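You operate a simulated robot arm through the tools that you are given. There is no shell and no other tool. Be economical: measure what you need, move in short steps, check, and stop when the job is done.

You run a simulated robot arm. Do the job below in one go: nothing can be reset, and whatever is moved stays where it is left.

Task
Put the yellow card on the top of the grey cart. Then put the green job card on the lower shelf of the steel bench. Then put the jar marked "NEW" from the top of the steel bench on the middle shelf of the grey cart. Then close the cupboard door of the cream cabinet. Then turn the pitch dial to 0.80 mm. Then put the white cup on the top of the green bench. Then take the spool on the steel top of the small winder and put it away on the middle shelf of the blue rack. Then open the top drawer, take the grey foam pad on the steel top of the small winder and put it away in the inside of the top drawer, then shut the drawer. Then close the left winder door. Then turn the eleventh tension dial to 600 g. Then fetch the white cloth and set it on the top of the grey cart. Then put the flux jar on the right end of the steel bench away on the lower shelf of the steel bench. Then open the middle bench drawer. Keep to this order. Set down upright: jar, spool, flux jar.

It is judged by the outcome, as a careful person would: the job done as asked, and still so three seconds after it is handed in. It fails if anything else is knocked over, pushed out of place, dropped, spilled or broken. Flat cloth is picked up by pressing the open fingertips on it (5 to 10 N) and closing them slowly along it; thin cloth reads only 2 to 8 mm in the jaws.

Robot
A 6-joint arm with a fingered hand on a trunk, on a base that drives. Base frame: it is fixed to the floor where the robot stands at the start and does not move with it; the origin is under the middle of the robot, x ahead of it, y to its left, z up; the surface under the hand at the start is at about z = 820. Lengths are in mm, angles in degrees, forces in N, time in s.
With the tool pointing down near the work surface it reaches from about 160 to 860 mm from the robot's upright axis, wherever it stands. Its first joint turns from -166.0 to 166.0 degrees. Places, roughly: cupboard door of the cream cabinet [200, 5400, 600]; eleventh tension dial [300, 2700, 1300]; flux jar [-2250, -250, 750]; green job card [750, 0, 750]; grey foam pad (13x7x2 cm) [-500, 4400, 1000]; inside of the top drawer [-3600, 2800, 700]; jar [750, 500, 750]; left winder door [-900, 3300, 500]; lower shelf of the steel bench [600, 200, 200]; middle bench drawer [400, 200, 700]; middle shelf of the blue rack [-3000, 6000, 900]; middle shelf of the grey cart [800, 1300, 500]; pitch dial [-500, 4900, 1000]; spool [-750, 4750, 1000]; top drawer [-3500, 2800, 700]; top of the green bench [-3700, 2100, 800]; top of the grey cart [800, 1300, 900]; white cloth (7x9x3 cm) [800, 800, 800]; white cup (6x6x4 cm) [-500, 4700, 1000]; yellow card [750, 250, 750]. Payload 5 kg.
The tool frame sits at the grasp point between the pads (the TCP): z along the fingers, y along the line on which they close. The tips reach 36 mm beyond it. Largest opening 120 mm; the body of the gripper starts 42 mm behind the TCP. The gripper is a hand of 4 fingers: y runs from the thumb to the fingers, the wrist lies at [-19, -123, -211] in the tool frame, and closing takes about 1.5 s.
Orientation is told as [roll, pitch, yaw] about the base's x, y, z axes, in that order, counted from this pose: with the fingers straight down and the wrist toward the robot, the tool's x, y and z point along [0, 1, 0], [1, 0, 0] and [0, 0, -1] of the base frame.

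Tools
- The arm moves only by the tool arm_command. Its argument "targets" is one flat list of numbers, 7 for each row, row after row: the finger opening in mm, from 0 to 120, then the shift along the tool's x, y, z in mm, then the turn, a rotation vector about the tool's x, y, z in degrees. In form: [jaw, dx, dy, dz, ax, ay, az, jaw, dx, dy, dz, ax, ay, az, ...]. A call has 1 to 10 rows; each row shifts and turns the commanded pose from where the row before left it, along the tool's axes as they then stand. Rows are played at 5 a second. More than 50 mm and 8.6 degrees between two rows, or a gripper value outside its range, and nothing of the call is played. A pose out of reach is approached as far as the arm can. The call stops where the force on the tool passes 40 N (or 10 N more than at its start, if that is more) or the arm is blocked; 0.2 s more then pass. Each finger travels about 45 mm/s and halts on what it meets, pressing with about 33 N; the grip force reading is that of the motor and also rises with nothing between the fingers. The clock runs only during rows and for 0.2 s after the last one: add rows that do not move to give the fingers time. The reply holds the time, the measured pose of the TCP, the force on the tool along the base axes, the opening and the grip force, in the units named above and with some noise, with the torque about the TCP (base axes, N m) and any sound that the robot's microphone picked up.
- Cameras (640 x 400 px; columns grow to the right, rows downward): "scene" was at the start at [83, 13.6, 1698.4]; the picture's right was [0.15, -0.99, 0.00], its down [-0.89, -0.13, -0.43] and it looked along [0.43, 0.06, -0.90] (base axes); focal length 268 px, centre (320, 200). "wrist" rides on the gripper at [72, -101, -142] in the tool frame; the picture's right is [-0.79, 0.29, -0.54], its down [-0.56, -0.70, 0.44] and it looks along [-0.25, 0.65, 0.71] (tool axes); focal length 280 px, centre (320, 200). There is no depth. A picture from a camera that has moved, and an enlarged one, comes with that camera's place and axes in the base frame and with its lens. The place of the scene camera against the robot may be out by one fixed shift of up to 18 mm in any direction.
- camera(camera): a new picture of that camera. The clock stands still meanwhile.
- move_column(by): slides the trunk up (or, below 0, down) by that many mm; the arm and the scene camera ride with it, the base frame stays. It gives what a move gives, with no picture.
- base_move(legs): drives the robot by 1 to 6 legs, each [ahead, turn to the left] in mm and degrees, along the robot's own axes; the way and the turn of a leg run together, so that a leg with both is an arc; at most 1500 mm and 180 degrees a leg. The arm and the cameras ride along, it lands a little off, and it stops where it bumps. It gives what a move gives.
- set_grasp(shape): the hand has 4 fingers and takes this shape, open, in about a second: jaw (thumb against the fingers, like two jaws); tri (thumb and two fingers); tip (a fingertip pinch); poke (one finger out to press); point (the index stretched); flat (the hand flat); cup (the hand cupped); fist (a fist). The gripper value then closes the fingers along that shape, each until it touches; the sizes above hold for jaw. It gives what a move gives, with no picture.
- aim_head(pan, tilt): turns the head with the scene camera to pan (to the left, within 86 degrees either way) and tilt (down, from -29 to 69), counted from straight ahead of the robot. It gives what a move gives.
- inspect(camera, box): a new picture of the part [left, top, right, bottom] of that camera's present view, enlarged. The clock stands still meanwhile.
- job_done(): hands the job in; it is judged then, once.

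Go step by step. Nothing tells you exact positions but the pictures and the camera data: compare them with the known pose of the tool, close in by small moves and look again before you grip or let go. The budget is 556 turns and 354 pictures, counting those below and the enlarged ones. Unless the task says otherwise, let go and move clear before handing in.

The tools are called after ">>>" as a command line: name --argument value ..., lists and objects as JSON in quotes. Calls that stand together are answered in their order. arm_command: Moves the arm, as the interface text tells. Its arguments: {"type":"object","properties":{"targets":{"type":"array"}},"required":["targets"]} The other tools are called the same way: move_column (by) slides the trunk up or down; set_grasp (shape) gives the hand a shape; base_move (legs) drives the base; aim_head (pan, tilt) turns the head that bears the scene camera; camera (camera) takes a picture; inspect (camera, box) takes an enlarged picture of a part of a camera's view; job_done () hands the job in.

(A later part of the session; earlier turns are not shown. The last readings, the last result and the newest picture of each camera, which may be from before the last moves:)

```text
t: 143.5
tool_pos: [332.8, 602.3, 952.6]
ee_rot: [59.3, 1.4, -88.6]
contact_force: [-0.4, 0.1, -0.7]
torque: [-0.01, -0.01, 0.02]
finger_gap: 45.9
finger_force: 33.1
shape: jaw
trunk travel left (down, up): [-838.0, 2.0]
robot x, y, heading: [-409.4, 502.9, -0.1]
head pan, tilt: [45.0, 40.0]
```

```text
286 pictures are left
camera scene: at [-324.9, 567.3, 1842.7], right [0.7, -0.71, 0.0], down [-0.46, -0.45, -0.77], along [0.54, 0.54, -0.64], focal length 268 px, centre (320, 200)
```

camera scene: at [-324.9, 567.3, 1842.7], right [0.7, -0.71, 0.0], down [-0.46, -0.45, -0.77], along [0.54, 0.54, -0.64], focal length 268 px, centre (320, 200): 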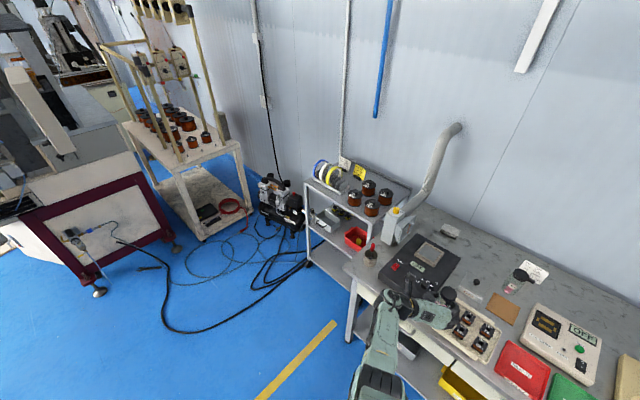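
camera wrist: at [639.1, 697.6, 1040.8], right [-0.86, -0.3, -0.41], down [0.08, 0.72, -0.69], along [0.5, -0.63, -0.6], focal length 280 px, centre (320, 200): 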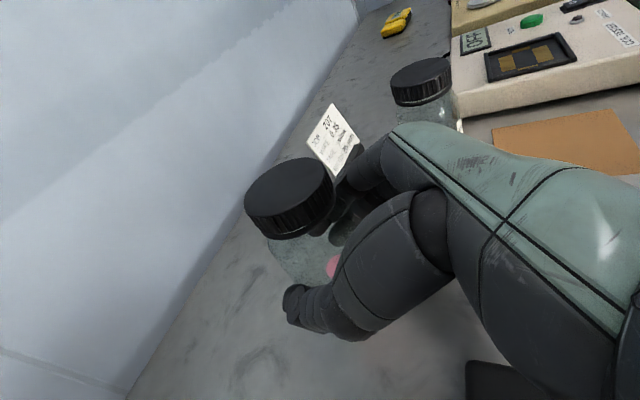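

>>> base_move --legs '[[0, 90], [640, 0], [0, -90]]'

>>> aim_head --pan 0 --tilt 40

>>> camera --camera "scene"

```text
t: 156.5
tool_pos: [327.7, 1235.5, 953.4]
ee_rot: [59.1, 1.5, -88.7]
contact_force: [0.2, -0.1, -0.7]
torque: [0.01, 0.0, 0.0]
finger_gap: 45.7
finger_force: 33.5
shape: jaw
trunk travel left (down, up): [-838.0, 2.0]
robot x, y, heading: [-410.3, 1133.6, -0.3]
head pan, tilt: [45.0, 40.0]
```

```text
t: 157.6
tool_pos: [328.7, 1235.0, 952.7]
ee_rot: [59.2, 1.5, -88.8]
contact_force: [-0.5, 0.3, -1.9]
torque: [0.0, -0.05, 0.03]
finger_gap: 45.6
finger_force: 32.9
shape: jaw
trunk travel left (down, up): [-838.0, 2.0]
robot x, y, heading: [-408.2, 1135.0, -0.0]
head pan, tilt: [0.0, 40.0]
```

```text
285 pictures are left
camera scene: at [-303.7, 1141.3, 1842.7], right [0.0, -1.0, 0.0], down [-0.64, 0.0, -0.77], along [0.77, 0.0, -0.64], focal length 268 px, centre (320, 200)
```

scene: 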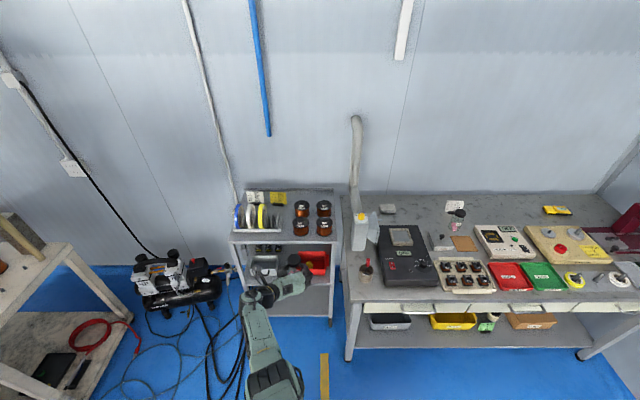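

I lower the trunk in front of the cart to see the middle shelf.

>>> move_column --by -350

>>> aim_head --pan 5 --tilt 42

>>> inspect --camera "scene" --box '[200, 100, 440, 250]'

>>> camera --camera "wrist"

```text
t: 161.0
tool_pos: [328.4, 1236.3, 602.9]
ee_rot: [59.1, 1.5, -88.7]
contact_force: [0.6, -0.4, -1.0]
torque: [0.03, 0.02, 0.02]
finger_gap: 45.7
finger_force: 33.3
shape: jaw
trunk travel left (down, up): [-488.0, 352.0]
robot x, y, heading: [-411.9, 1138.6, -0.5]
head pan, tilt: [0.0, 40.0]
```

```text
t: 161.7
tool_pos: [328.5, 1236.0, 603.5]
ee_rot: [59.1, 1.5, -88.7]
contact_force: [0.5, -0.3, -0.9]
torque: [0.0, 0.02, 0.02]
finger_gap: 45.8
finger_force: 32.8
shape: jaw
trunk travel left (down, up): [-488.0, 352.0]
robot x, y, heading: [-413.2, 1135.6, -0.5]
head pan, tilt: [5.0, 42.0]
```

```text
2.67 times, centred on (320, 175) of scene
camera zoom: at [-305.4, 1148.4, 1489.8], right [0.08, -1.0, 0.0], down [-0.67, -0.06, -0.74], along [0.74, 0.06, -0.67], focal length 715 px, centre (320, 267)
```

zoom: 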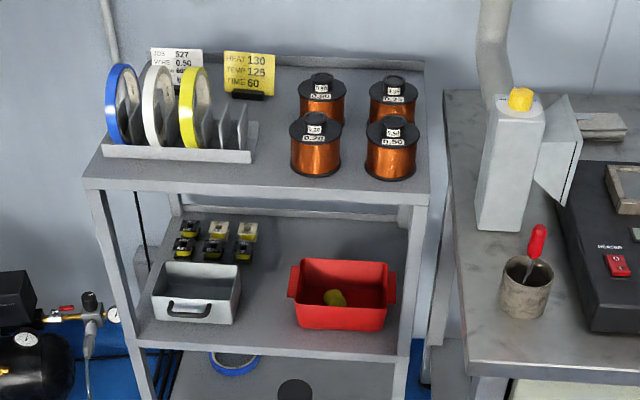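

```text
283 pictures are left
camera wrist: at [239.5, 1331.4, 741.0], right [-0.86, -0.3, -0.41], down [0.08, 0.72, -0.69], along [0.5, -0.63, -0.6], focal length 280 px, centre (320, 200)
```

wrist: 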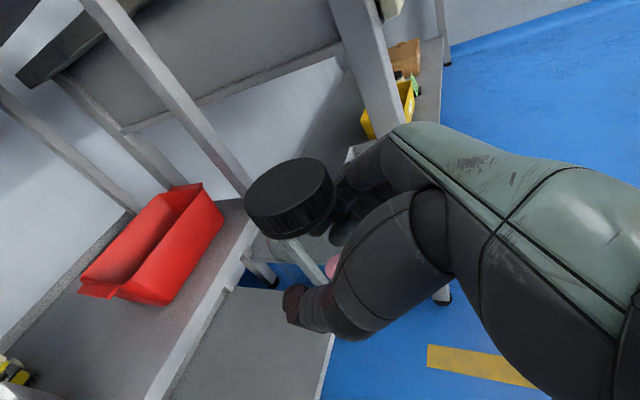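

The middle shelf has a free gap between the grey tray and red bin at y≈1333. I shift the jar left to line up with it.

>>> arm_command --targets '[20, 0, -33, 0, 0, 0, 0, 20, 0, -33, 0, 0, 0, 0, 20, 0, -31, 0, 0, 0, 0, 20, 0, 0, 0, 0, 0, 0]'

>>> base_move --legs '[[150, 0]]'

>>> camera --camera "wrist"

>>> camera --camera "scene"

```text
t: 162.7
tool_pos: [313.3, 1321.2, 630.4]
ee_rot: [59.1, 1.5, -88.7]
contact_force: [0.1, -0.2, -0.9]
torque: [-0.01, 0.02, 0.01]
finger_gap: 45.7
finger_force: 33.2
shape: jaw
out of reach, approached as far as the arm can: row 1, 2, 3
trunk travel left (down, up): [-488.0, 352.0]
robot x, y, heading: [-414.6, 1137.3, -0.2]
head pan, tilt: [5.0, 42.0]
```

```text
t: 164.1
tool_pos: [463.5, 1320.8, 628.6]
ee_rot: [58.9, 1.5, -88.7]
contact_force: [0.1, -1.1, -1.5]
torque: [0.03, 0.02, 0.0]
finger_gap: 45.8
finger_force: 33.6
shape: jaw
trunk travel left (down, up): [-488.0, 352.0]
robot x, y, heading: [-257.3, 1136.5, -0.3]
head pan, tilt: [5.0, 42.0]
```

```text
282 pictures are left
camera wrist: at [376.3, 1415.5, 768.1], right [-0.86, -0.3, -0.41], down [0.08, 0.72, -0.69], along [0.5, -0.63, -0.6], focal length 280 px, centre (320, 200)
```

wrist: 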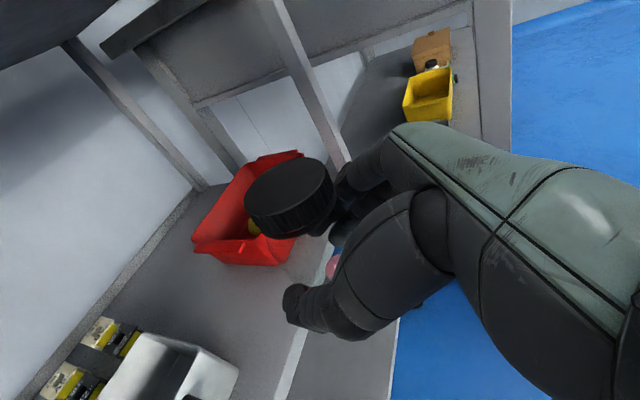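

```text
281 pictures are left
camera scene: at [-153.9, 1147.9, 1489.7], right [0.08, -1.0, 0.0], down [-0.67, -0.06, -0.74], along [0.74, 0.06, -0.67], focal length 268 px, centre (320, 200)
```

scene: 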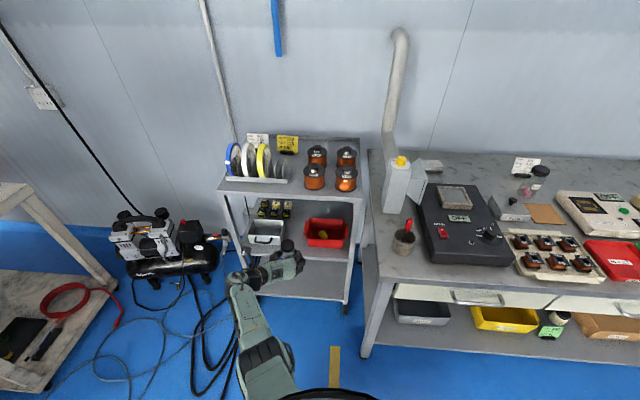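

>>> inspect --camera "wrist" --box '[60, 130, 380, 400]'

>>> inspect --camera "scene" --box '[200, 130, 380, 300]'

```text
1.48 times, centred on (220, 265) of wrist
camera zoom: at [376.3, 1415.5, 768.1], right [-0.86, -0.3, -0.41], down [0.08, 0.72, -0.69], along [0.5, -0.63, -0.6], focal length 415 px, centre (468, 104)
```

zoom: 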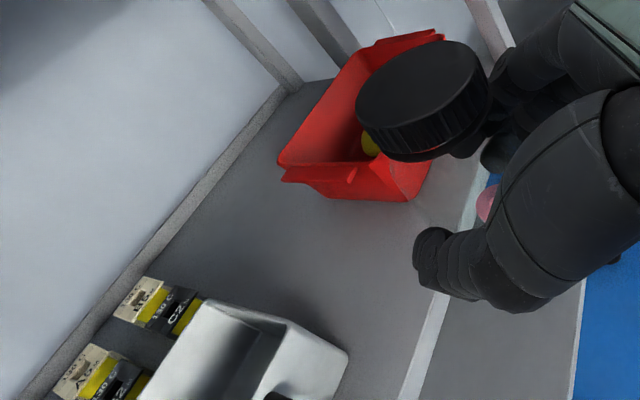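

```text
2.35 times, centred on (290, 215) of scene
camera zoom: at [-153.9, 1147.9, 1489.7], right [0.08, -1.0, 0.0], down [-0.67, -0.06, -0.74], along [0.74, 0.06, -0.67], focal length 631 px, centre (391, 165)
```

zoom: 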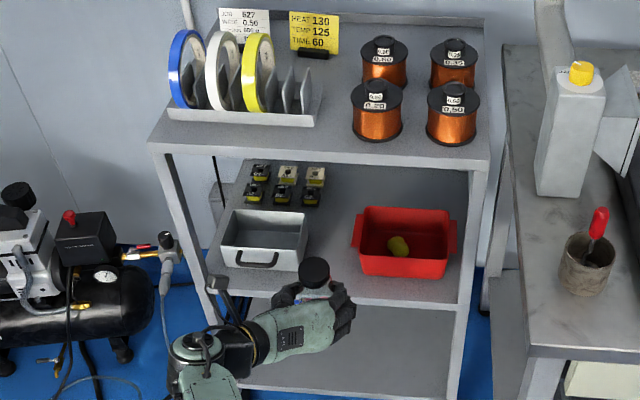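

The gap runs y≈1275–1382; I centre the jar on y≈1329 and drive in.

>>> arm_command --targets '[20, 0, -7, 0, 0, 0, 0, 20, 0, 0, 0, 0, 0, 0]'

>>> move_column --by -20

>>> base_move --legs '[[100, 0]]'

>>> camera --camera "wrist"

>>> inspect --camera "scene" --box '[200, 130, 380, 300]'

```text
t: 164.7
tool_pos: [462.7, 1327.2, 630.0]
ee_rot: [58.8, 1.6, -88.6]
contact_force: [0.5, 0.7, -0.9]
torque: [-0.04, 0.02, 0.03]
finger_gap: 45.9
finger_force: 32.6
shape: jaw
trunk travel left (down, up): [-488.0, 352.0]
robot x, y, heading: [-258.2, 1135.8, 0.2]
head pan, tilt: [5.0, 42.0]
```

```text
t: 165.4
tool_pos: [462.0, 1326.2, 611.9]
ee_rot: [58.9, 1.5, -88.5]
contact_force: [0.2, 0.2, -1.0]
torque: [-0.03, 0.02, -0.03]
finger_gap: 45.9
finger_force: 32.9
shape: jaw
trunk travel left (down, up): [-468.0, 372.0]
robot x, y, heading: [-259.7, 1135.3, -0.2]
head pan, tilt: [5.0, 42.0]
```

```text
t: 166.6
tool_pos: [563.4, 1325.8, 609.8]
ee_rot: [58.8, 1.5, -88.5]
contact_force: [0.1, -0.4, -1.0]
torque: [0.0, -0.01, -0.02]
finger_gap: 46.1
finger_force: 32.4
shape: jaw
trunk travel left (down, up): [-468.0, 372.0]
robot x, y, heading: [-162.1, 1138.1, -0.1]
head pan, tilt: [5.0, 42.0]
```

```text
278 pictures are left
camera wrist: at [475.0, 1421.9, 749.4], right [-0.87, -0.3, -0.4], down [0.07, 0.72, -0.69], along [0.5, -0.62, -0.6], focal length 280 px, centre (320, 200)
```

wrist: 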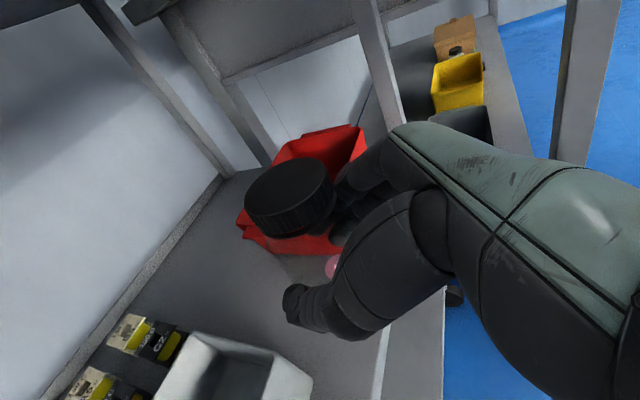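

```text
2.35 times, centred on (290, 215) of scene
camera zoom: at [-54.3, 1147.5, 1469.7], right [0.08, -1.0, 0.0], down [-0.67, -0.06, -0.74], along [0.74, 0.06, -0.67], focal length 631 px, centre (391, 165)
```

zoom: 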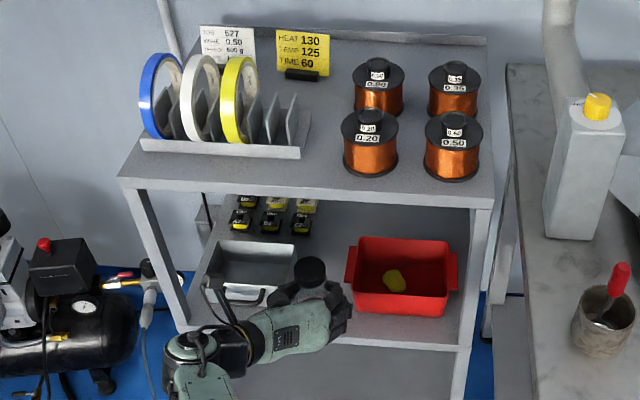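

>>> arm_command --targets '[20, 0, -6, 0, 0, 0, 0, 20, 0, 0, 0, 0, 0, 0]'

>>> base_move --legs '[[38, 0]]'

>>> move_column --by -30

>>> camera --camera "wrist"

>>> inspect --camera "scene" --box '[200, 150, 380, 320]'

```text
t: 167.2
tool_pos: [562.1, 1333.3, 612.5]
ee_rot: [58.7, 1.6, -88.4]
contact_force: [0.0, -0.1, -1.1]
torque: [-0.03, 0.01, 0.03]
finger_gap: 45.9
finger_force: 33.2
shape: jaw
trunk travel left (down, up): [-468.0, 372.0]
robot x, y, heading: [-160.8, 1138.9, -0.1]
head pan, tilt: [5.0, 42.0]
```

```text
t: 168.1
tool_pos: [600.8, 1332.0, 610.2]
ee_rot: [58.5, 1.6, -88.5]
contact_force: [1.1, -0.6, -1.4]
torque: [0.01, 0.02, 0.0]
finger_gap: 45.9
finger_force: 33.1
shape: jaw
trunk travel left (down, up): [-468.0, 372.0]
robot x, y, heading: [-120.4, 1136.4, -0.5]
head pan, tilt: [5.0, 42.0]
```

```text
t: 168.8
tool_pos: [599.6, 1331.8, 582.3]
ee_rot: [58.6, 1.6, -88.5]
contact_force: [0.2, -0.1, -0.8]
torque: [-0.01, 0.04, 0.0]
finger_gap: 45.7
finger_force: 32.9
shape: jaw
trunk travel left (down, up): [-438.0, 402.0]
robot x, y, heading: [-128.3, 1133.3, -0.1]
head pan, tilt: [5.0, 42.0]
```

```text
276 pictures are left
camera wrist: at [511.6, 1427.0, 721.6], right [-0.87, -0.3, -0.4], down [0.07, 0.72, -0.69], along [0.5, -0.62, -0.6], focal length 280 px, centre (320, 200)
```

wrist: 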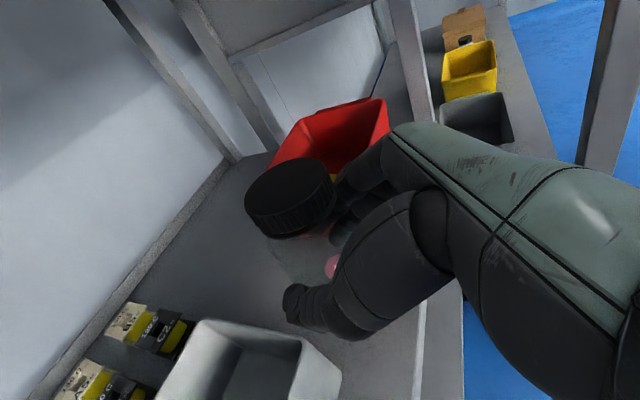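

```text
2.35 times, centred on (290, 235) of scene
camera zoom: at [-18.4, 1147.3, 1439.8], right [0.08, -1.0, 0.0], down [-0.67, -0.06, -0.74], along [0.74, 0.06, -0.67], focal length 631 px, centre (391, 118)
```

zoom: 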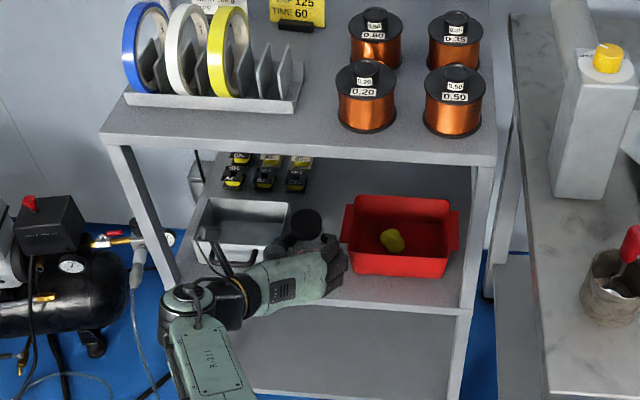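

Fingers are close to the red bin; I shift 6 mm left and back 8 mm, then lower gently.

>>> arm_command --targets '[20, -4, -6, -7, 0, 0, 0, 20, 0, 0, 0, 0, 0, 0]'

>>> move_column --by -15

>>> inspect --camera "scene" --box '[240, 200, 360, 310]'

```text
t: 169.4
tool_pos: [590.4, 1338.8, 582.0]
ee_rot: [58.8, 1.5, -88.4]
contact_force: [-0.3, -0.1, -1.1]
torque: [-0.04, 0.02, 0.0]
finger_gap: 46.0
finger_force: 33.1
shape: jaw
trunk travel left (down, up): [-438.0, 402.0]
robot x, y, heading: [-125.2, 1132.2, -0.0]
head pan, tilt: [5.0, 42.0]
```

```text
t: 170.1
tool_pos: [591.4, 1337.7, 568.5]
ee_rot: [58.6, 1.6, -88.3]
contact_force: [0.9, 0.2, -1.3]
torque: [0.0, 0.05, 0.02]
finger_gap: 45.9
finger_force: 32.9
shape: jaw
trunk travel left (down, up): [-423.0, 417.0]
robot x, y, heading: [-122.1, 1134.2, -0.4]
head pan, tilt: [5.0, 42.0]
```

```text
3.64 times, centred on (300, 255) of scene
camera zoom: at [-18.2, 1147.4, 1424.8], right [0.08, -1.0, 0.0], down [-0.67, -0.06, -0.74], along [0.74, 0.06, -0.67], focal length 975 px, centre (393, 0)
```

zoom: 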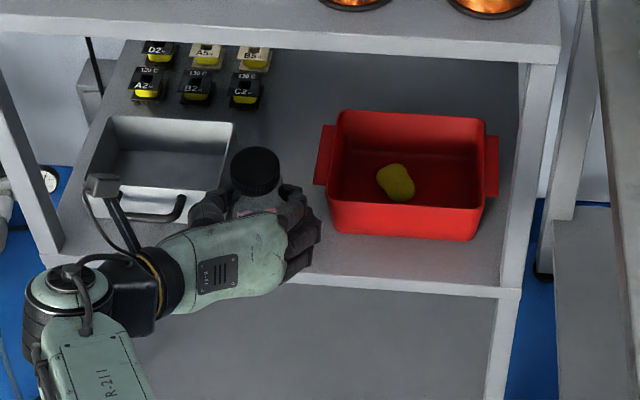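

>>> move_column --by -10

>>> move_column --by -3

```text
t: 170.7
tool_pos: [591.3, 1337.8, 558.4]
ee_rot: [58.8, 1.6, -88.4]
contact_force: [0.1, -0.9, 0.3]
torque: [-0.01, 0.0, 0.02]
finger_gap: 45.9
finger_force: 33.5
shape: jaw
trunk travel left (down, up): [-413.0, 427.0]
robot x, y, heading: [-123.8, 1137.8, 0.0]
head pan, tilt: [5.0, 42.0]
```

```text
t: 171.2
tool_pos: [592.2, 1337.9, 557.1]
ee_rot: [58.8, 1.6, -88.4]
contact_force: [0.7, -1.2, 10.7]
torque: [-0.21, -0.07, 0.06]
finger_gap: 45.8
finger_force: 32.7
shape: jaw
trunk travel left (down, up): [-410.0, 430.0]
robot x, y, heading: [-121.7, 1135.5, -0.2]
head pan, tilt: [5.0, 42.0]
```

Contact with the shelf. I open slowly.

>>> arm_command --targets '[48, 0, 0, 0, 0, 0, 0, 52, 0, 0, 0, 0, 0, 0, 56, 0, 0, 0, 0, 0, 0, 60, 0, 0, 0, 0, 0, 0, 64, 0, 0, 0, 0, 0, 0, 66, 0, 0, 0, 0, 0, 0, 66, 0, 0, 0, 0, 0, 0]'

>>> camera --camera "wrist"

>>> inspect --camera "scene" --box '[240, 200, 360, 310]'

```text
t: 172.8
tool_pos: [592.1, 1338.6, 555.2]
ee_rot: [58.6, 1.7, -88.4]
contact_force: [-0.1, -0.4, 0.1]
torque: [-0.02, -0.02, 0.01]
finger_gap: 64.6
finger_force: 0.1
shape: jaw
trunk travel left (down, up): [-410.0, 430.0]
robot x, y, heading: [-121.5, 1130.4, -0.4]
head pan, tilt: [5.0, 42.0]
```

```text
273 pictures are left
camera wrist: at [503.6, 1432.9, 693.9], right [-0.87, -0.3, -0.4], down [0.07, 0.72, -0.69], along [0.5, -0.62, -0.6], focal length 280 px, centre (320, 200)
```

wrist: 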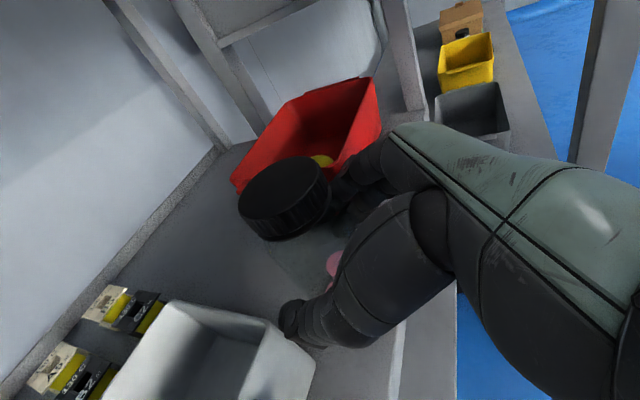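

```text
3.64 times, centred on (300, 255) of scene
camera zoom: at [-18.0, 1147.3, 1411.8], right [0.08, -1.0, 0.0], down [-0.67, -0.06, -0.74], along [0.74, 0.06, -0.67], focal length 975 px, centre (393, 0)
```

zoom: 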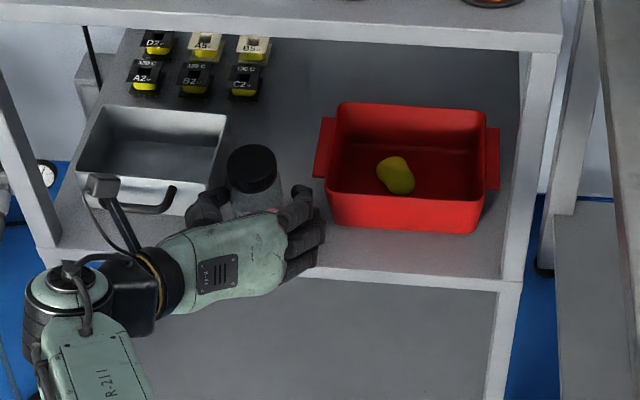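

Released and upright. I back straight out.

>>> base_move --legs '[[-60, 0]]'

>>> base_move --legs '[[-240, 0]]'

>>> inspect --camera "scene" --box '[220, 100, 400, 250]'

```text
t: 173.8
tool_pos: [532.4, 1338.5, 556.2]
ee_rot: [58.8, 1.6, -88.3]
contact_force: [0.1, 0.1, 0.4]
torque: [-0.01, -0.03, 0.0]
finger_gap: 65.6
finger_force: 0.1
shape: jaw
trunk travel left (down, up): [-410.0, 430.0]
robot x, y, heading: [-183.8, 1137.2, -0.3]
head pan, tilt: [5.0, 42.0]
```

```text
t: 175.7
tool_pos: [293.1, 1337.2, 555.2]
ee_rot: [58.7, 1.6, -88.7]
contact_force: [0.1, -0.1, -0.4]
torque: [0.0, -0.04, -0.02]
finger_gap: 65.4
finger_force: 0.0
shape: jaw
trunk travel left (down, up): [-410.0, 430.0]
robot x, y, heading: [-419.9, 1137.7, -0.4]
head pan, tilt: [5.0, 42.0]
```

```text
2.67 times, centred on (310, 175) of scene
camera zoom: at [-317.2, 1148.4, 1411.9], right [0.08, -1.0, 0.0], down [-0.67, -0.05, -0.74], along [0.74, 0.06, -0.67], focal length 715 px, centre (347, 267)
```

zoom: 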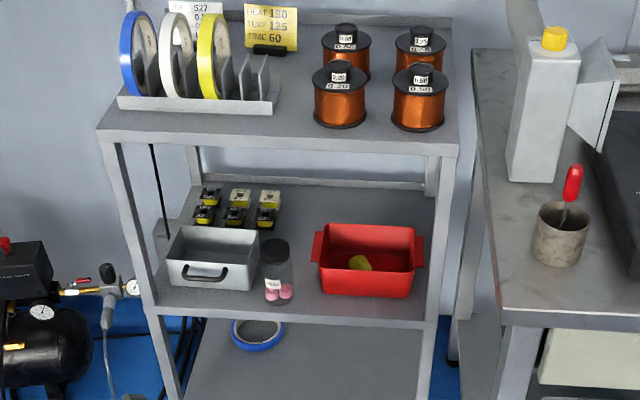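

The NEW jar stands on the middle shelf. Now I raise the trunk and restore the hand to its plain pose for driving.

>>> move_column --by 400

>>> arm_command --targets '[60, 0, 30, 0, 0, -8.5, 0, 60, 0, 30, 0, 0, -8.5, 0, 60, 0, 30, 0, 0, -8.5, 0, 60, 0, 30, 0, 0, -8.5, 0, 60, 0, 30, 0, 0, -8.5, 0, 60, 0, 30, 0, 0, -8.5, 0, 60, 0, 0, 0, 0, -7.7, 0, 60, 0, 0, 0, 0, 0, -8.5, 60, 0, 0, 0, 0, 0, -8.5, 60, 0, 0, 0, 0, 0, -8.5]'

>>> arm_command --targets '[60, 0, 0, 0, 0, 0, -8.5, 60, 0, 0, 0, 0, 0, -8.5, 60, 0, 0, 0, 0, 0, -8.5, 60, 0, 0, 0, 0, 0, -8.5, 60, 0, 0, 0, 0, 0, -8.5, 60, 0, 0, 0, 0, 0, -8.5, 60, 0, 0, 0, 0, 0, -8.5, 60, 0, 0, 0, 0, 0, -4]'

```text
t: 179.5
tool_pos: [293.5, 1335.6, 955.5]
ee_rot: [58.6, 1.7, -88.7]
contact_force: [0.5, -0.2, 0.5]
torque: [-0.01, 0.02, 0.0]
finger_gap: 65.6
finger_force: 0.1
shape: jaw
trunk travel left (down, up): [-810.0, 30.0]
robot x, y, heading: [-422.0, 1139.7, -0.5]
head pan, tilt: [5.0, 42.0]
```

```text
t: 181.7
tool_pos: [298.3, 1155.5, 950.1]
ee_rot: [0.7, 1.4, -63.1]
contact_force: [-0.5, 0.6, 0.4]
torque: [-0.02, 0.03, -0.03]
finger_gap: 60.6
finger_force: 0.0
shape: jaw
trunk travel left (down, up): [-810.0, 30.0]
robot x, y, heading: [-425.3, 1135.4, -0.2]
head pan, tilt: [5.0, 42.0]
```

```text
t: 183.5
tool_pos: [300.1, 1156.0, 949.9]
ee_rot: [1.6, 0.0, 0.3]
contact_force: [1.0, -0.9, 0.8]
torque: [-0.02, 0.0, -0.02]
finger_gap: 60.6
finger_force: 0.2
shape: jaw
trunk travel left (down, up): [-810.0, 30.0]
robot x, y, heading: [-418.8, 1135.0, -0.4]
head pan, tilt: [5.0, 42.0]
```

>>> arm_command --targets '[60, 0, -45, 0, 0, 0, 0, 60, 0, -45, 0, 0, 0, 0, 60, 0, -45, 0, 0, 0, 0, 60, 0, -45, 0, 0, 0, 0, 60, 0, -45, 0, 0, 0, 0, 60, 0, -45, 0, 0, 0, 0, 60, 0, -40, 0, 0, 0, 0]'

>>> aim_head --pan 80 --tilt 20

>>> camera --camera "scene"

```text
t: 185.3
tool_pos: [50.5, 1155.9, 982.9]
ee_rot: [1.4, -5.5, 0.9]
contact_force: [-0.8, 0.6, -1.6]
torque: [0.0, -0.02, 0.02]
finger_gap: 60.0
finger_force: 0.1
shape: jaw
trunk travel left (down, up): [-810.0, 30.0]
robot x, y, heading: [-420.1, 1141.0, -0.3]
head pan, tilt: [5.0, 42.0]
stopped in row 7: the arm was blocked; the commanded pose is now the measured one
```

```text
t: 186.8
tool_pos: [51.2, 1156.2, 983.7]
ee_rot: [1.2, -5.5, 0.9]
contact_force: [-0.3, 0.2, -0.6]
torque: [0.03, 0.0, -0.02]
finger_gap: 60.2
finger_force: 0.0
shape: jaw
trunk travel left (down, up): [-810.0, 30.0]
robot x, y, heading: [-421.4, 1137.0, -0.3]
head pan, tilt: [80.0, 20.0]
```

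```text
270 pictures are left
camera scene: at [-372.8, 1232.8, 1845.8], right [0.98, -0.18, -0.01], down [-0.07, -0.34, -0.94], along [0.17, 0.92, -0.34], focal length 268 px, centre (320, 200)
```

scene: 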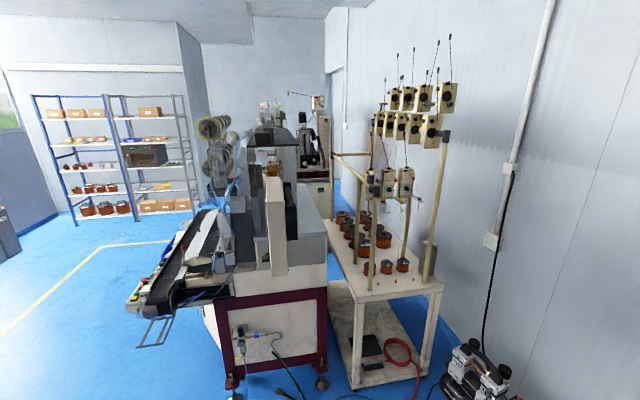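

The arm is folded. The cream cabinet lies beyond the winder, so I drive round the winder's left side, looking on the way.

>>> base_move --legs '[[0, 145], [1500, 0], [0, -55]]'

>>> aim_head --pan 0 --tilt 15

>>> camera --camera "scene"

```text
t: 205.0
tool_pos: [-1659.4, 2486.6, 983.4]
ee_rot: [1.4, -5.6, 90.5]
contact_force: [1.0, 0.1, 0.0]
torque: [-0.03, 0.01, -0.01]
finger_gap: 60.2
finger_force: 0.0
shape: jaw
trunk travel left (down, up): [-810.0, 30.0]
robot x, y, heading: [-1643.7, 2014.7, 89.5]
head pan, tilt: [80.0, 20.0]
```

```text
t: 206.5
tool_pos: [-1658.5, 2486.0, 983.2]
ee_rot: [1.3, -5.5, 90.5]
contact_force: [0.0, -0.1, -0.9]
torque: [0.03, 0.01, 0.01]
finger_gap: 60.2
finger_force: 0.1
shape: jaw
trunk travel left (down, up): [-810.0, 30.0]
robot x, y, heading: [-1641.9, 2012.8, 89.0]
head pan, tilt: [0.0, 15.0]
```

```text
269 pictures are left
camera scene: at [-1649.4, 2151.5, 1853.5], right [1.0, -0.01, 0.0], down [0.0, -0.26, -0.96], along [0.01, 0.96, -0.26], focal length 268 px, centre (320, 200)
```

scene: 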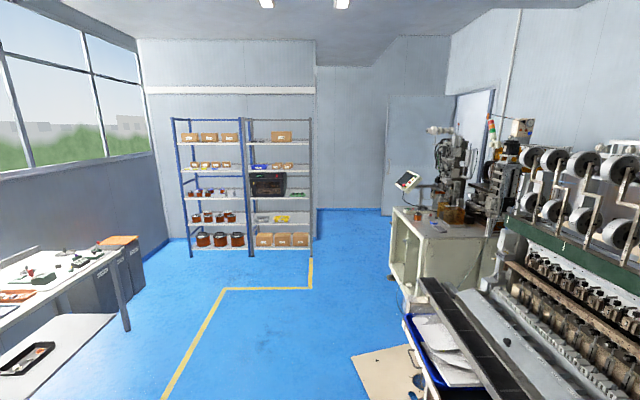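

>>> inspect --camera "scene" --box '[340, 90, 580, 400]'

>>> inspect --camera "scene" --box '[150, 100, 340, 270]'

```text
1.29 times, centred on (460, 245) of scene
camera zoom: at [-1649.4, 2151.5, 1853.5], right [1.0, -0.01, 0.0], down [0.0, -0.26, -0.96], along [0.01, 0.96, -0.26], focal length 346 px, centre (139, 142)
```

zoom: 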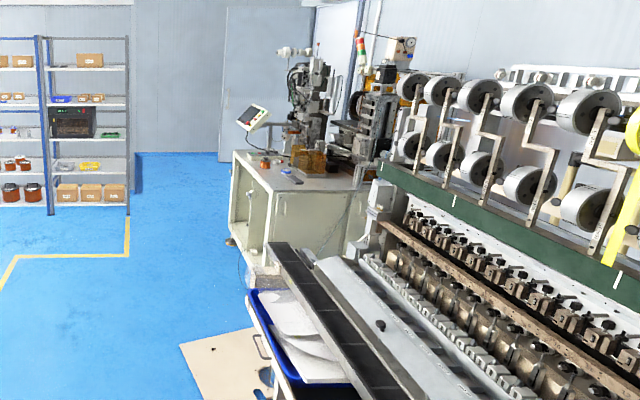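

```text
2.35 times, centred on (245, 185) of scene
camera zoom: at [-1649.4, 2151.5, 1853.5], right [1.0, -0.01, 0.0], down [0.0, -0.26, -0.96], along [0.01, 0.96, -0.26], focal length 631 px, centre (496, 235)
```

zoom: 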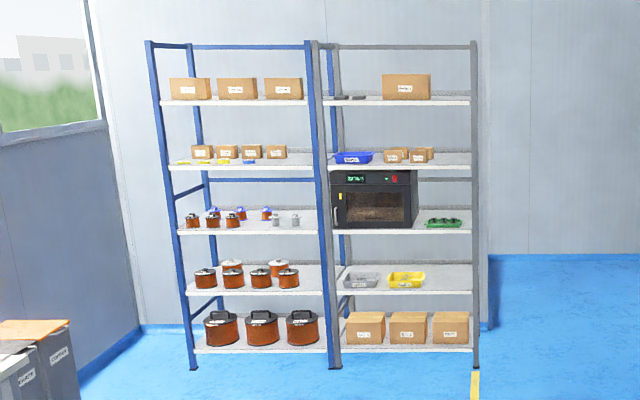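

I keep clear of the open winder door and drive on toward the cabinet.

>>> base_move --legs '[[0, 18], [1400, 0], [0, -18], [600, 0]]'

>>> aim_head --pan -50 --tilt 25

>>> camera --camera "scene"

```text
t: 219.8
tool_pos: [-2070.4, 4423.5, 984.7]
ee_rot: [1.3, -5.6, 90.6]
contact_force: [-0.3, -0.4, -0.7]
torque: [0.0, -0.02, 0.01]
finger_gap: 60.2
finger_force: 0.0
shape: jaw
trunk travel left (down, up): [-810.0, 30.0]
robot x, y, heading: [-2051.0, 3950.3, 89.3]
head pan, tilt: [0.0, 15.0]
```

```text
t: 220.9
tool_pos: [-2070.1, 4422.9, 984.9]
ee_rot: [1.3, -5.5, 90.8]
contact_force: [0.2, -0.2, 0.8]
torque: [0.0, 0.0, 0.0]
finger_gap: 60.1
finger_force: 0.1
shape: jaw
trunk travel left (down, up): [-810.0, 30.0]
robot x, y, heading: [-2051.3, 3949.8, 89.5]
head pan, tilt: [-50.0, 25.0]
```

```text
266 pictures are left
camera scene: at [-1989.3, 4053.2, 1837.5], right [0.63, -0.77, 0.0], down [-0.33, -0.27, -0.9], along [0.7, 0.57, -0.43], focal length 268 px, centre (320, 200)
```

scene: 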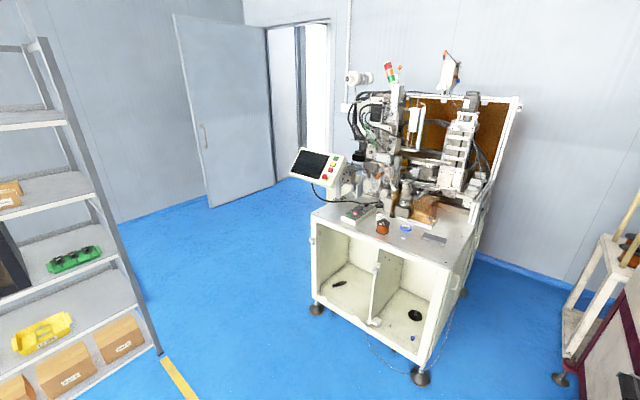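

>>> inspect --camera "scene" --box '[270, 60, 530, 390]'

```text
1.21 times, centred on (400, 225) of scene
camera zoom: at [-1989.3, 4053.2, 1837.5], right [0.63, -0.77, 0.0], down [-0.33, -0.27, -0.9], along [0.7, 0.57, -0.43], focal length 325 px, centre (223, 170)
```

zoom: 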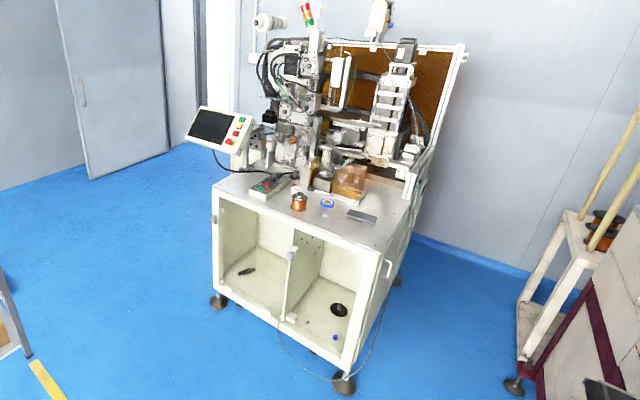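

The cupboard door must be on the far side (y≈5100–5400). I drive past to look from there.

>>> base_move --legs '[[1500, 0], [0, -90]]'

>>> aim_head --pan 0 --tilt 20

>>> camera --camera "scene"

```text
t: 228.2
tool_pos: [-2060.0, 5834.5, 982.7]
ee_rot: [0.7, -4.5, 92.0]
contact_force: [5.0, -12.8, -4.9]
torque: [2.14, 0.58, 0.88]
finger_gap: 60.0
finger_force: 0.1
shape: jaw
trunk travel left (down, up): [-810.0, 30.0]
robot x, y, heading: [-2043.2, 5370.9, 89.6]
head pan, tilt: [-50.0, 25.0]
stopped in leg 1: the force on the tool passed its limit at 292 N (the readings are from after the stop); the commanded pose is now the measured one
```

```text
t: 229.4
tool_pos: [-2059.9, 5837.1, 982.9]
ee_rot: [0.7, -4.6, 92.0]
contact_force: [7.5, -27.4, -0.1]
torque: [3.68, 1.04, 1.57]
finger_gap: 60.0
finger_force: 0.0
shape: jaw
trunk travel left (down, up): [-810.0, 30.0]
robot x, y, heading: [-2042.3, 5366.0, 89.8]
head pan, tilt: [0.0, 20.0]
```

```text
264 pictures are left
camera scene: at [-2046.6, 5503.8, 1845.5], right [1.0, -0.01, 0.0], down [0.0, -0.35, -0.94], along [0.01, 0.94, -0.35], focal length 268 px, centre (320, 200)
```

scene: 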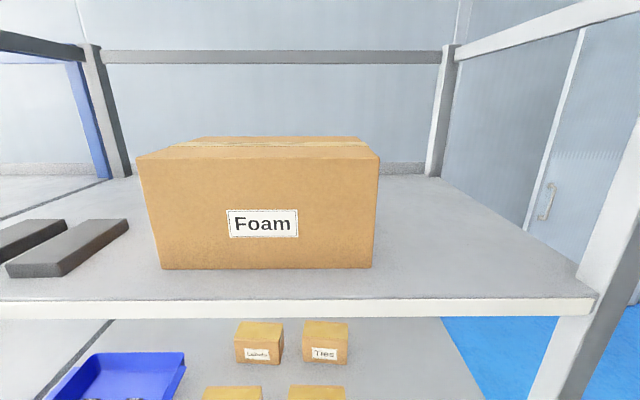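

I ran into the grey rack at y≈5850 — a mistake. I back off and check that nothing fell.

>>> base_move --legs '[[-700, 0]]'

>>> camera --camera "scene"

>>> inspect --camera "scene" --box '[0, 150, 500, 400]'

```text
t: 233.6
tool_pos: [-2064.6, 5140.0, 982.2]
ee_rot: [0.6, -4.5, 91.9]
contact_force: [0.2, 0.7, -0.5]
torque: [0.0, 0.0, -0.03]
finger_gap: 60.1
finger_force: 0.2
shape: jaw
trunk travel left (down, up): [-810.0, 30.0]
robot x, y, heading: [-2041.4, 4674.2, 89.6]
head pan, tilt: [0.0, 20.0]
```

```text
263 pictures are left
camera scene: at [-2051.7, 4809.3, 1845.5], right [1.0, -0.01, 0.0], down [0.0, -0.35, -0.94], along [0.01, 0.94, -0.35], focal length 268 px, centre (320, 200)
```

scene: 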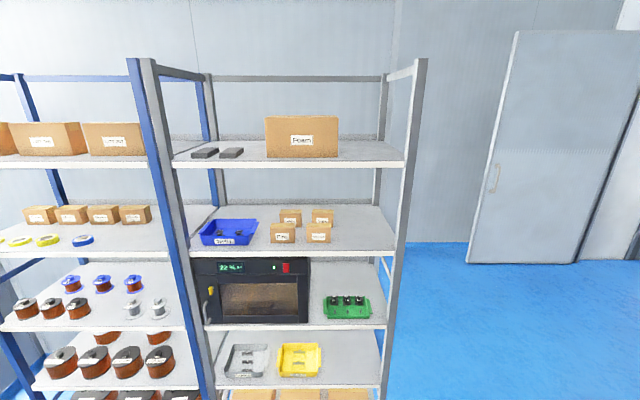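

```text
1.28 times, centred on (250, 275) of scene
camera zoom: at [-2051.7, 4809.3, 1845.5], right [1.0, -0.01, 0.0], down [0.0, -0.35, -0.94], along [0.01, 0.94, -0.35], focal length 343 px, centre (410, 104)
```

zoom: 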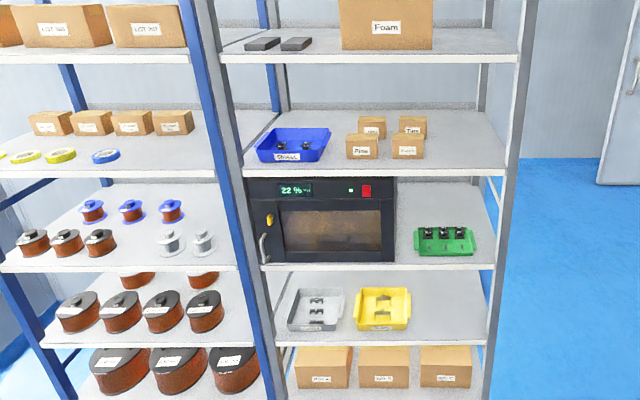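

Nothing fell on the rack. I head diagonally between rack and cabinet to see the cabinet's far side.

>>> base_move --legs '[[0, -45], [1000, 0], [0, -45]]'

>>> camera --camera "scene"

```text
t: 244.1
tool_pos: [-863.0, 5392.3, 982.6]
ee_rot: [0.8, -4.6, 2.0]
contact_force: [-0.3, -0.7, 0.1]
torque: [-0.01, -0.04, 0.0]
finger_gap: 59.8
finger_force: 0.2
shape: jaw
trunk travel left (down, up): [-810.0, 30.0]
robot x, y, heading: [-1330.4, 5371.8, -0.3]
head pan, tilt: [0.0, 20.0]
```

```text
261 pictures are left
camera scene: at [-1207.3, 5377.0, 1845.5], right [-0.01, -1.0, 0.0], down [-0.35, 0.0, -0.94], along [0.94, -0.01, -0.35], focal length 268 px, centre (320, 200)
```

scene: 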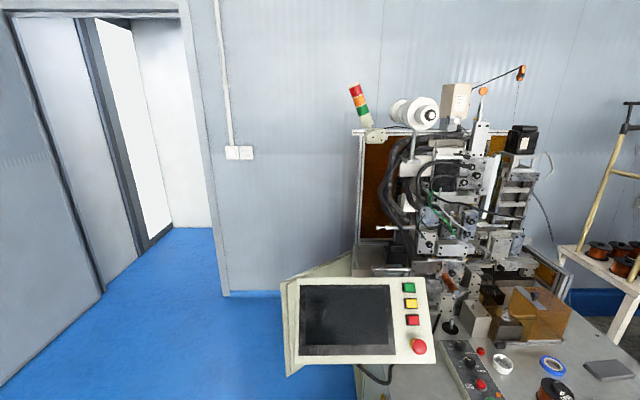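

>>> base_move --legs '[[0, 45], [550, 0], [0, -70]]'

>>> aim_head --pan 0 --tilt 35

>>> camera --camera "scene"

```text
t: 253.5
tool_pos: [-507.6, 5580.1, 982.8]
ee_rot: [0.7, -4.5, -22.6]
contact_force: [0.5, 1.2, 0.2]
torque: [-0.02, 0.01, 0.03]
finger_gap: 60.1
finger_force: 0.0
shape: jaw
trunk travel left (down, up): [-810.0, 30.0]
robot x, y, heading: [-942.2, 5758.2, -25.1]
head pan, tilt: [0.0, 20.0]
```

```text
t: 254.3
tool_pos: [-506.1, 5580.2, 983.5]
ee_rot: [0.7, -4.8, -22.7]
contact_force: [0.1, 0.5, -0.2]
torque: [0.01, -0.01, 0.02]
finger_gap: 60.0
finger_force: 0.0
shape: jaw
trunk travel left (down, up): [-810.0, 30.0]
robot x, y, heading: [-942.4, 5761.2, -25.2]
head pan, tilt: [0.0, 35.0]
```

```text
260 pictures are left
camera scene: at [-834.5, 5709.5, 1821.7], right [-0.42, -0.91, 0.0], down [-0.52, 0.24, -0.82], along [0.74, -0.35, -0.58], focal length 268 px, centre (320, 200)
```

scene: 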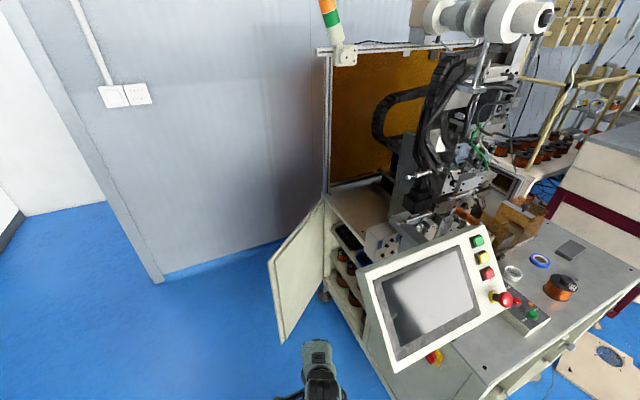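

The cupboard door hinges at the back, about (370, 5125), open ~50° with its free edge near (10, 5567). I drive round to its outer side to push it shut toward −y.

>>> base_move --legs '[[0, 54], [1120, 0], [0, -119]]'

>>> aim_head --pan 0 --tilt 40

>>> camera --camera "scene"

```text
t: 269.3
tool_pos: [64.4, 5836.9, 983.2]
ee_rot: [0.7, -4.6, -87.8]
contact_force: [-0.3, 0.8, 0.5]
torque: [0.0, 0.01, 0.02]
finger_gap: 60.0
finger_force: 0.0
shape: jaw
trunk travel left (down, up): [-810.0, 30.0]
robot x, y, heading: [44.4, 6306.0, -90.1]
head pan, tilt: [0.0, 35.0]
```

```text
t: 270.0
tool_pos: [63.2, 5834.5, 983.0]
ee_rot: [0.7, -4.8, -87.7]
contact_force: [0.1, 0.0, -0.1]
torque: [0.04, -0.01, -0.02]
finger_gap: 60.1
finger_force: 0.1
shape: jaw
trunk travel left (down, up): [-810.0, 30.0]
robot x, y, heading: [36.7, 6305.2, -90.3]
head pan, tilt: [0.0, 40.0]
```

```text
259 pictures are left
camera scene: at [34.0, 6186.1, 1814.2], right [-1.0, 0.0, 0.0], down [0.0, 0.65, -0.76], along [0.0, -0.76, -0.65], focal length 268 px, centre (320, 200)
```

scene: 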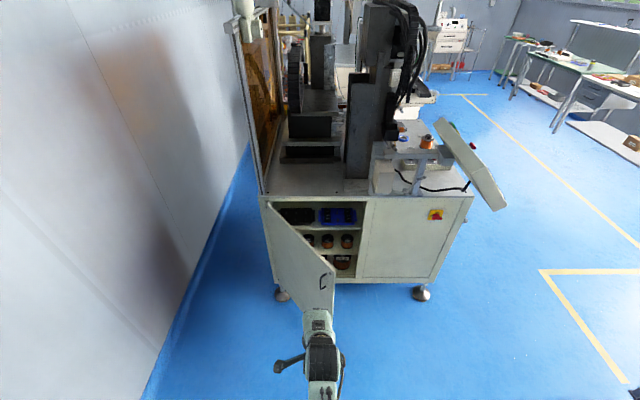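

Clear view: handle near the door's free edge. I close the fingers, lower the trunk and push the door by driving forward.

>>> move_column --by -300

>>> arm_command --targets '[0, 0, 0, 0, 0, 0, 0, 0, 0, 0, 0, 0, 0, 0, 0, 0, 0, 0, 0, 0, 0, 0, 0, 0, 0, 0, 0, 0, 0, 0, 0, 0, 0, 0, 0, 0, 0, 0, 0, 0, 0, 0]'

>>> base_move --legs '[[250, 0]]'

>>> camera --camera "scene"

```text
t: 273.0
tool_pos: [64.2, 5836.1, 682.1]
ee_rot: [0.8, -4.6, -87.7]
contact_force: [0.3, 0.1, -0.3]
torque: [-0.03, -0.03, 0.04]
finger_gap: 59.9
finger_force: 0.1
shape: jaw
trunk travel left (down, up): [-510.0, 330.0]
robot x, y, heading: [42.8, 6305.3, -90.1]
head pan, tilt: [0.0, 40.0]
```

```text
t: 274.4
tool_pos: [63.4, 5836.1, 683.4]
ee_rot: [0.7, -4.7, -87.8]
contact_force: [-0.2, 0.0, 0.1]
torque: [0.0, 0.03, -0.01]
finger_gap: 0.4
finger_force: 33.9
shape: jaw
trunk travel left (down, up): [-510.0, 330.0]
robot x, y, heading: [41.2, 6303.6, -90.1]
head pan, tilt: [0.0, 40.0]
```

```text
t: 276.3
tool_pos: [64.4, 5585.4, 683.2]
ee_rot: [0.6, -4.7, -87.6]
contact_force: [0.3, 0.4, 0.6]
torque: [0.01, -0.04, -0.01]
finger_gap: 0.2
finger_force: 32.7
shape: jaw
trunk travel left (down, up): [-510.0, 330.0]
robot x, y, heading: [43.8, 6054.4, -90.0]
head pan, tilt: [0.0, 40.0]
```

```text
258 pictures are left
camera scene: at [34.1, 5934.7, 1514.1], right [-1.0, 0.0, 0.0], down [0.0, 0.65, -0.76], along [0.0, -0.76, -0.65], focal length 268 px, centre (320, 200)
```

scene: 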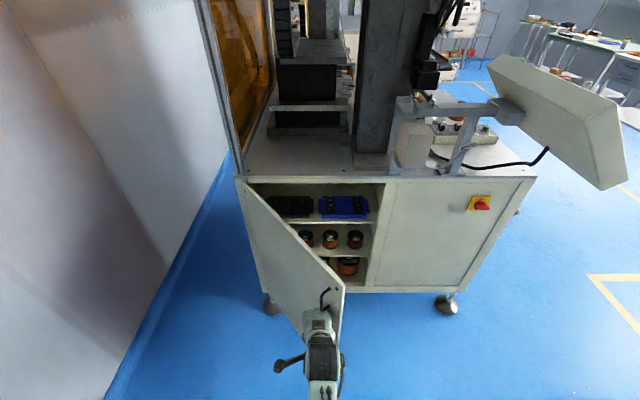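

>>> base_move --legs '[[200, 0]]'

>>> camera --camera "scene"

```text
t: 278.0
tool_pos: [64.0, 5384.5, 683.5]
ee_rot: [0.7, -4.8, -87.5]
contact_force: [0.0, 0.8, 0.1]
torque: [-0.01, 0.02, 0.03]
finger_gap: 0.4
finger_force: 32.8
shape: jaw
trunk travel left (down, up): [-510.0, 330.0]
robot x, y, heading: [45.1, 5853.0, -90.3]
head pan, tilt: [0.0, 40.0]
```

```text
257 pictures are left
camera scene: at [33.8, 5734.8, 1514.1], right [-1.0, 0.0, 0.0], down [0.0, 0.65, -0.76], along [0.0, -0.76, -0.65], focal length 268 px, centre (320, 200)
```

scene: 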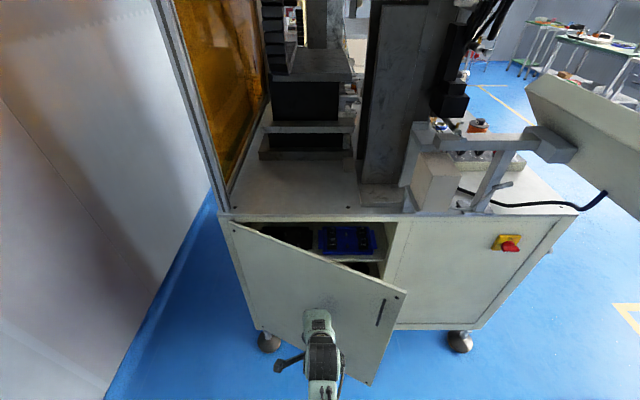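

>>> base_move --legs '[[180, 0]]'

>>> camera --camera "scene"

```text
t: 279.6
tool_pos: [63.0, 5202.9, 684.3]
ee_rot: [0.8, -4.9, -87.7]
contact_force: [-0.1, -1.2, 0.5]
torque: [0.0, 0.0, 0.03]
finger_gap: 0.1
finger_force: 33.2
shape: jaw
trunk travel left (down, up): [-510.0, 330.0]
robot x, y, heading: [41.6, 5672.4, -90.2]
head pan, tilt: [0.0, 40.0]
```

```text
256 pictures are left
camera scene: at [33.4, 5555.4, 1514.1], right [-1.0, 0.0, 0.0], down [0.0, 0.65, -0.76], along [0.0, -0.76, -0.65], focal length 268 px, centre (320, 200)
```

scene: 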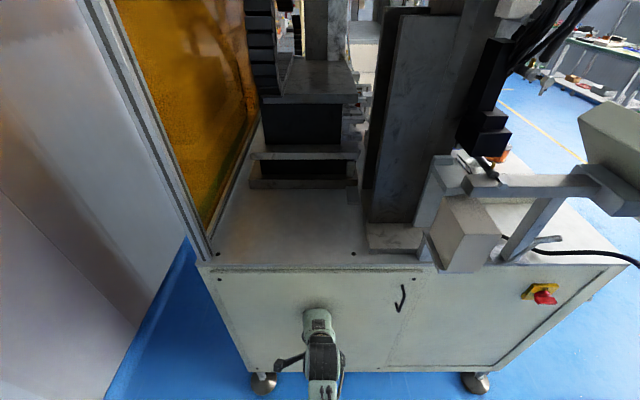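

>>> base_move --legs '[[30, 0]]'

>>> inspect --camera "scene" --box '[190, 240, 450, 400]'

```text
t: 280.4
tool_pos: [64.4, 5198.9, 688.3]
ee_rot: [0.6, -4.5, -87.5]
contact_force: [-1.0, 21.3, 8.7]
torque: [-1.23, 0.08, -0.35]
finger_gap: 0.1
finger_force: 33.0
shape: jaw
trunk travel left (down, up): [-510.0, 330.0]
robot x, y, heading: [40.4, 5664.9, -90.3]
head pan, tilt: [0.0, 40.0]
stopped in leg 1: the force on the tool passed its limit at 188 N (the readings are from after the stop); the commanded pose is now the measured one
```

```text
2.46 times, centred on (320, 320) of scene
camera zoom: at [33.5, 5553.4, 1514.6], right [-1.0, 0.0, 0.0], down [0.0, 0.64, -0.77], along [0.0, -0.77, -0.64], focal length 660 px, centre (320, -95)
```

zoom: 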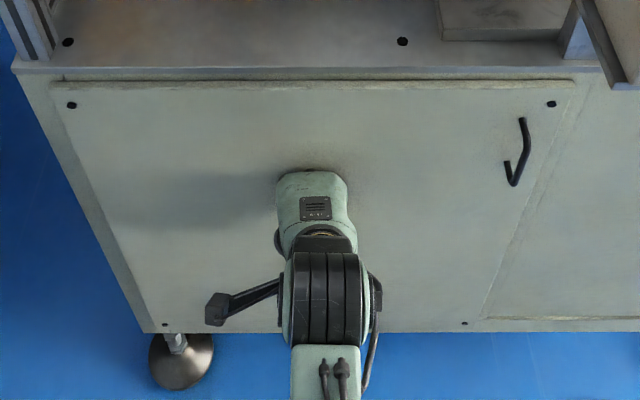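

The door is home. I back away and check that it stays shut.

>>> base_move --legs '[[-400, 0]]'

>>> camera --camera "scene"

```text
t: 283.1
tool_pos: [65.2, 5598.6, 687.9]
ee_rot: [0.7, -4.4, -87.6]
contact_force: [-0.1, -1.0, -0.7]
torque: [-0.02, -0.01, 0.02]
finger_gap: 0.0
finger_force: 32.6
shape: jaw
trunk travel left (down, up): [-510.0, 330.0]
robot x, y, heading: [40.3, 6063.3, -90.3]
head pan, tilt: [0.0, 40.0]
```

```text
254 pictures are left
camera scene: at [33.9, 5952.2, 1514.5], right [-1.0, 0.0, 0.0], down [0.0, 0.64, -0.76], along [0.0, -0.76, -0.64], focal length 268 px, centre (320, 200)
```

scene: 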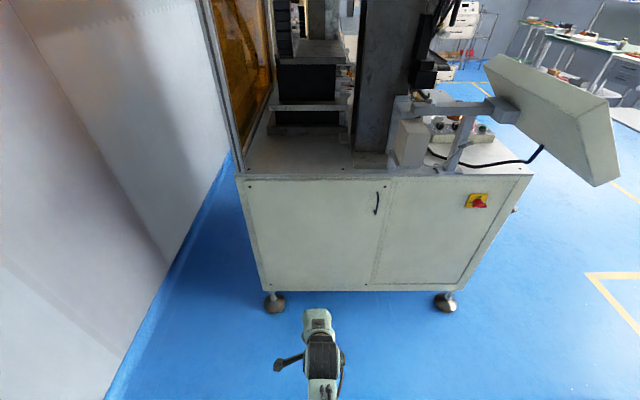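

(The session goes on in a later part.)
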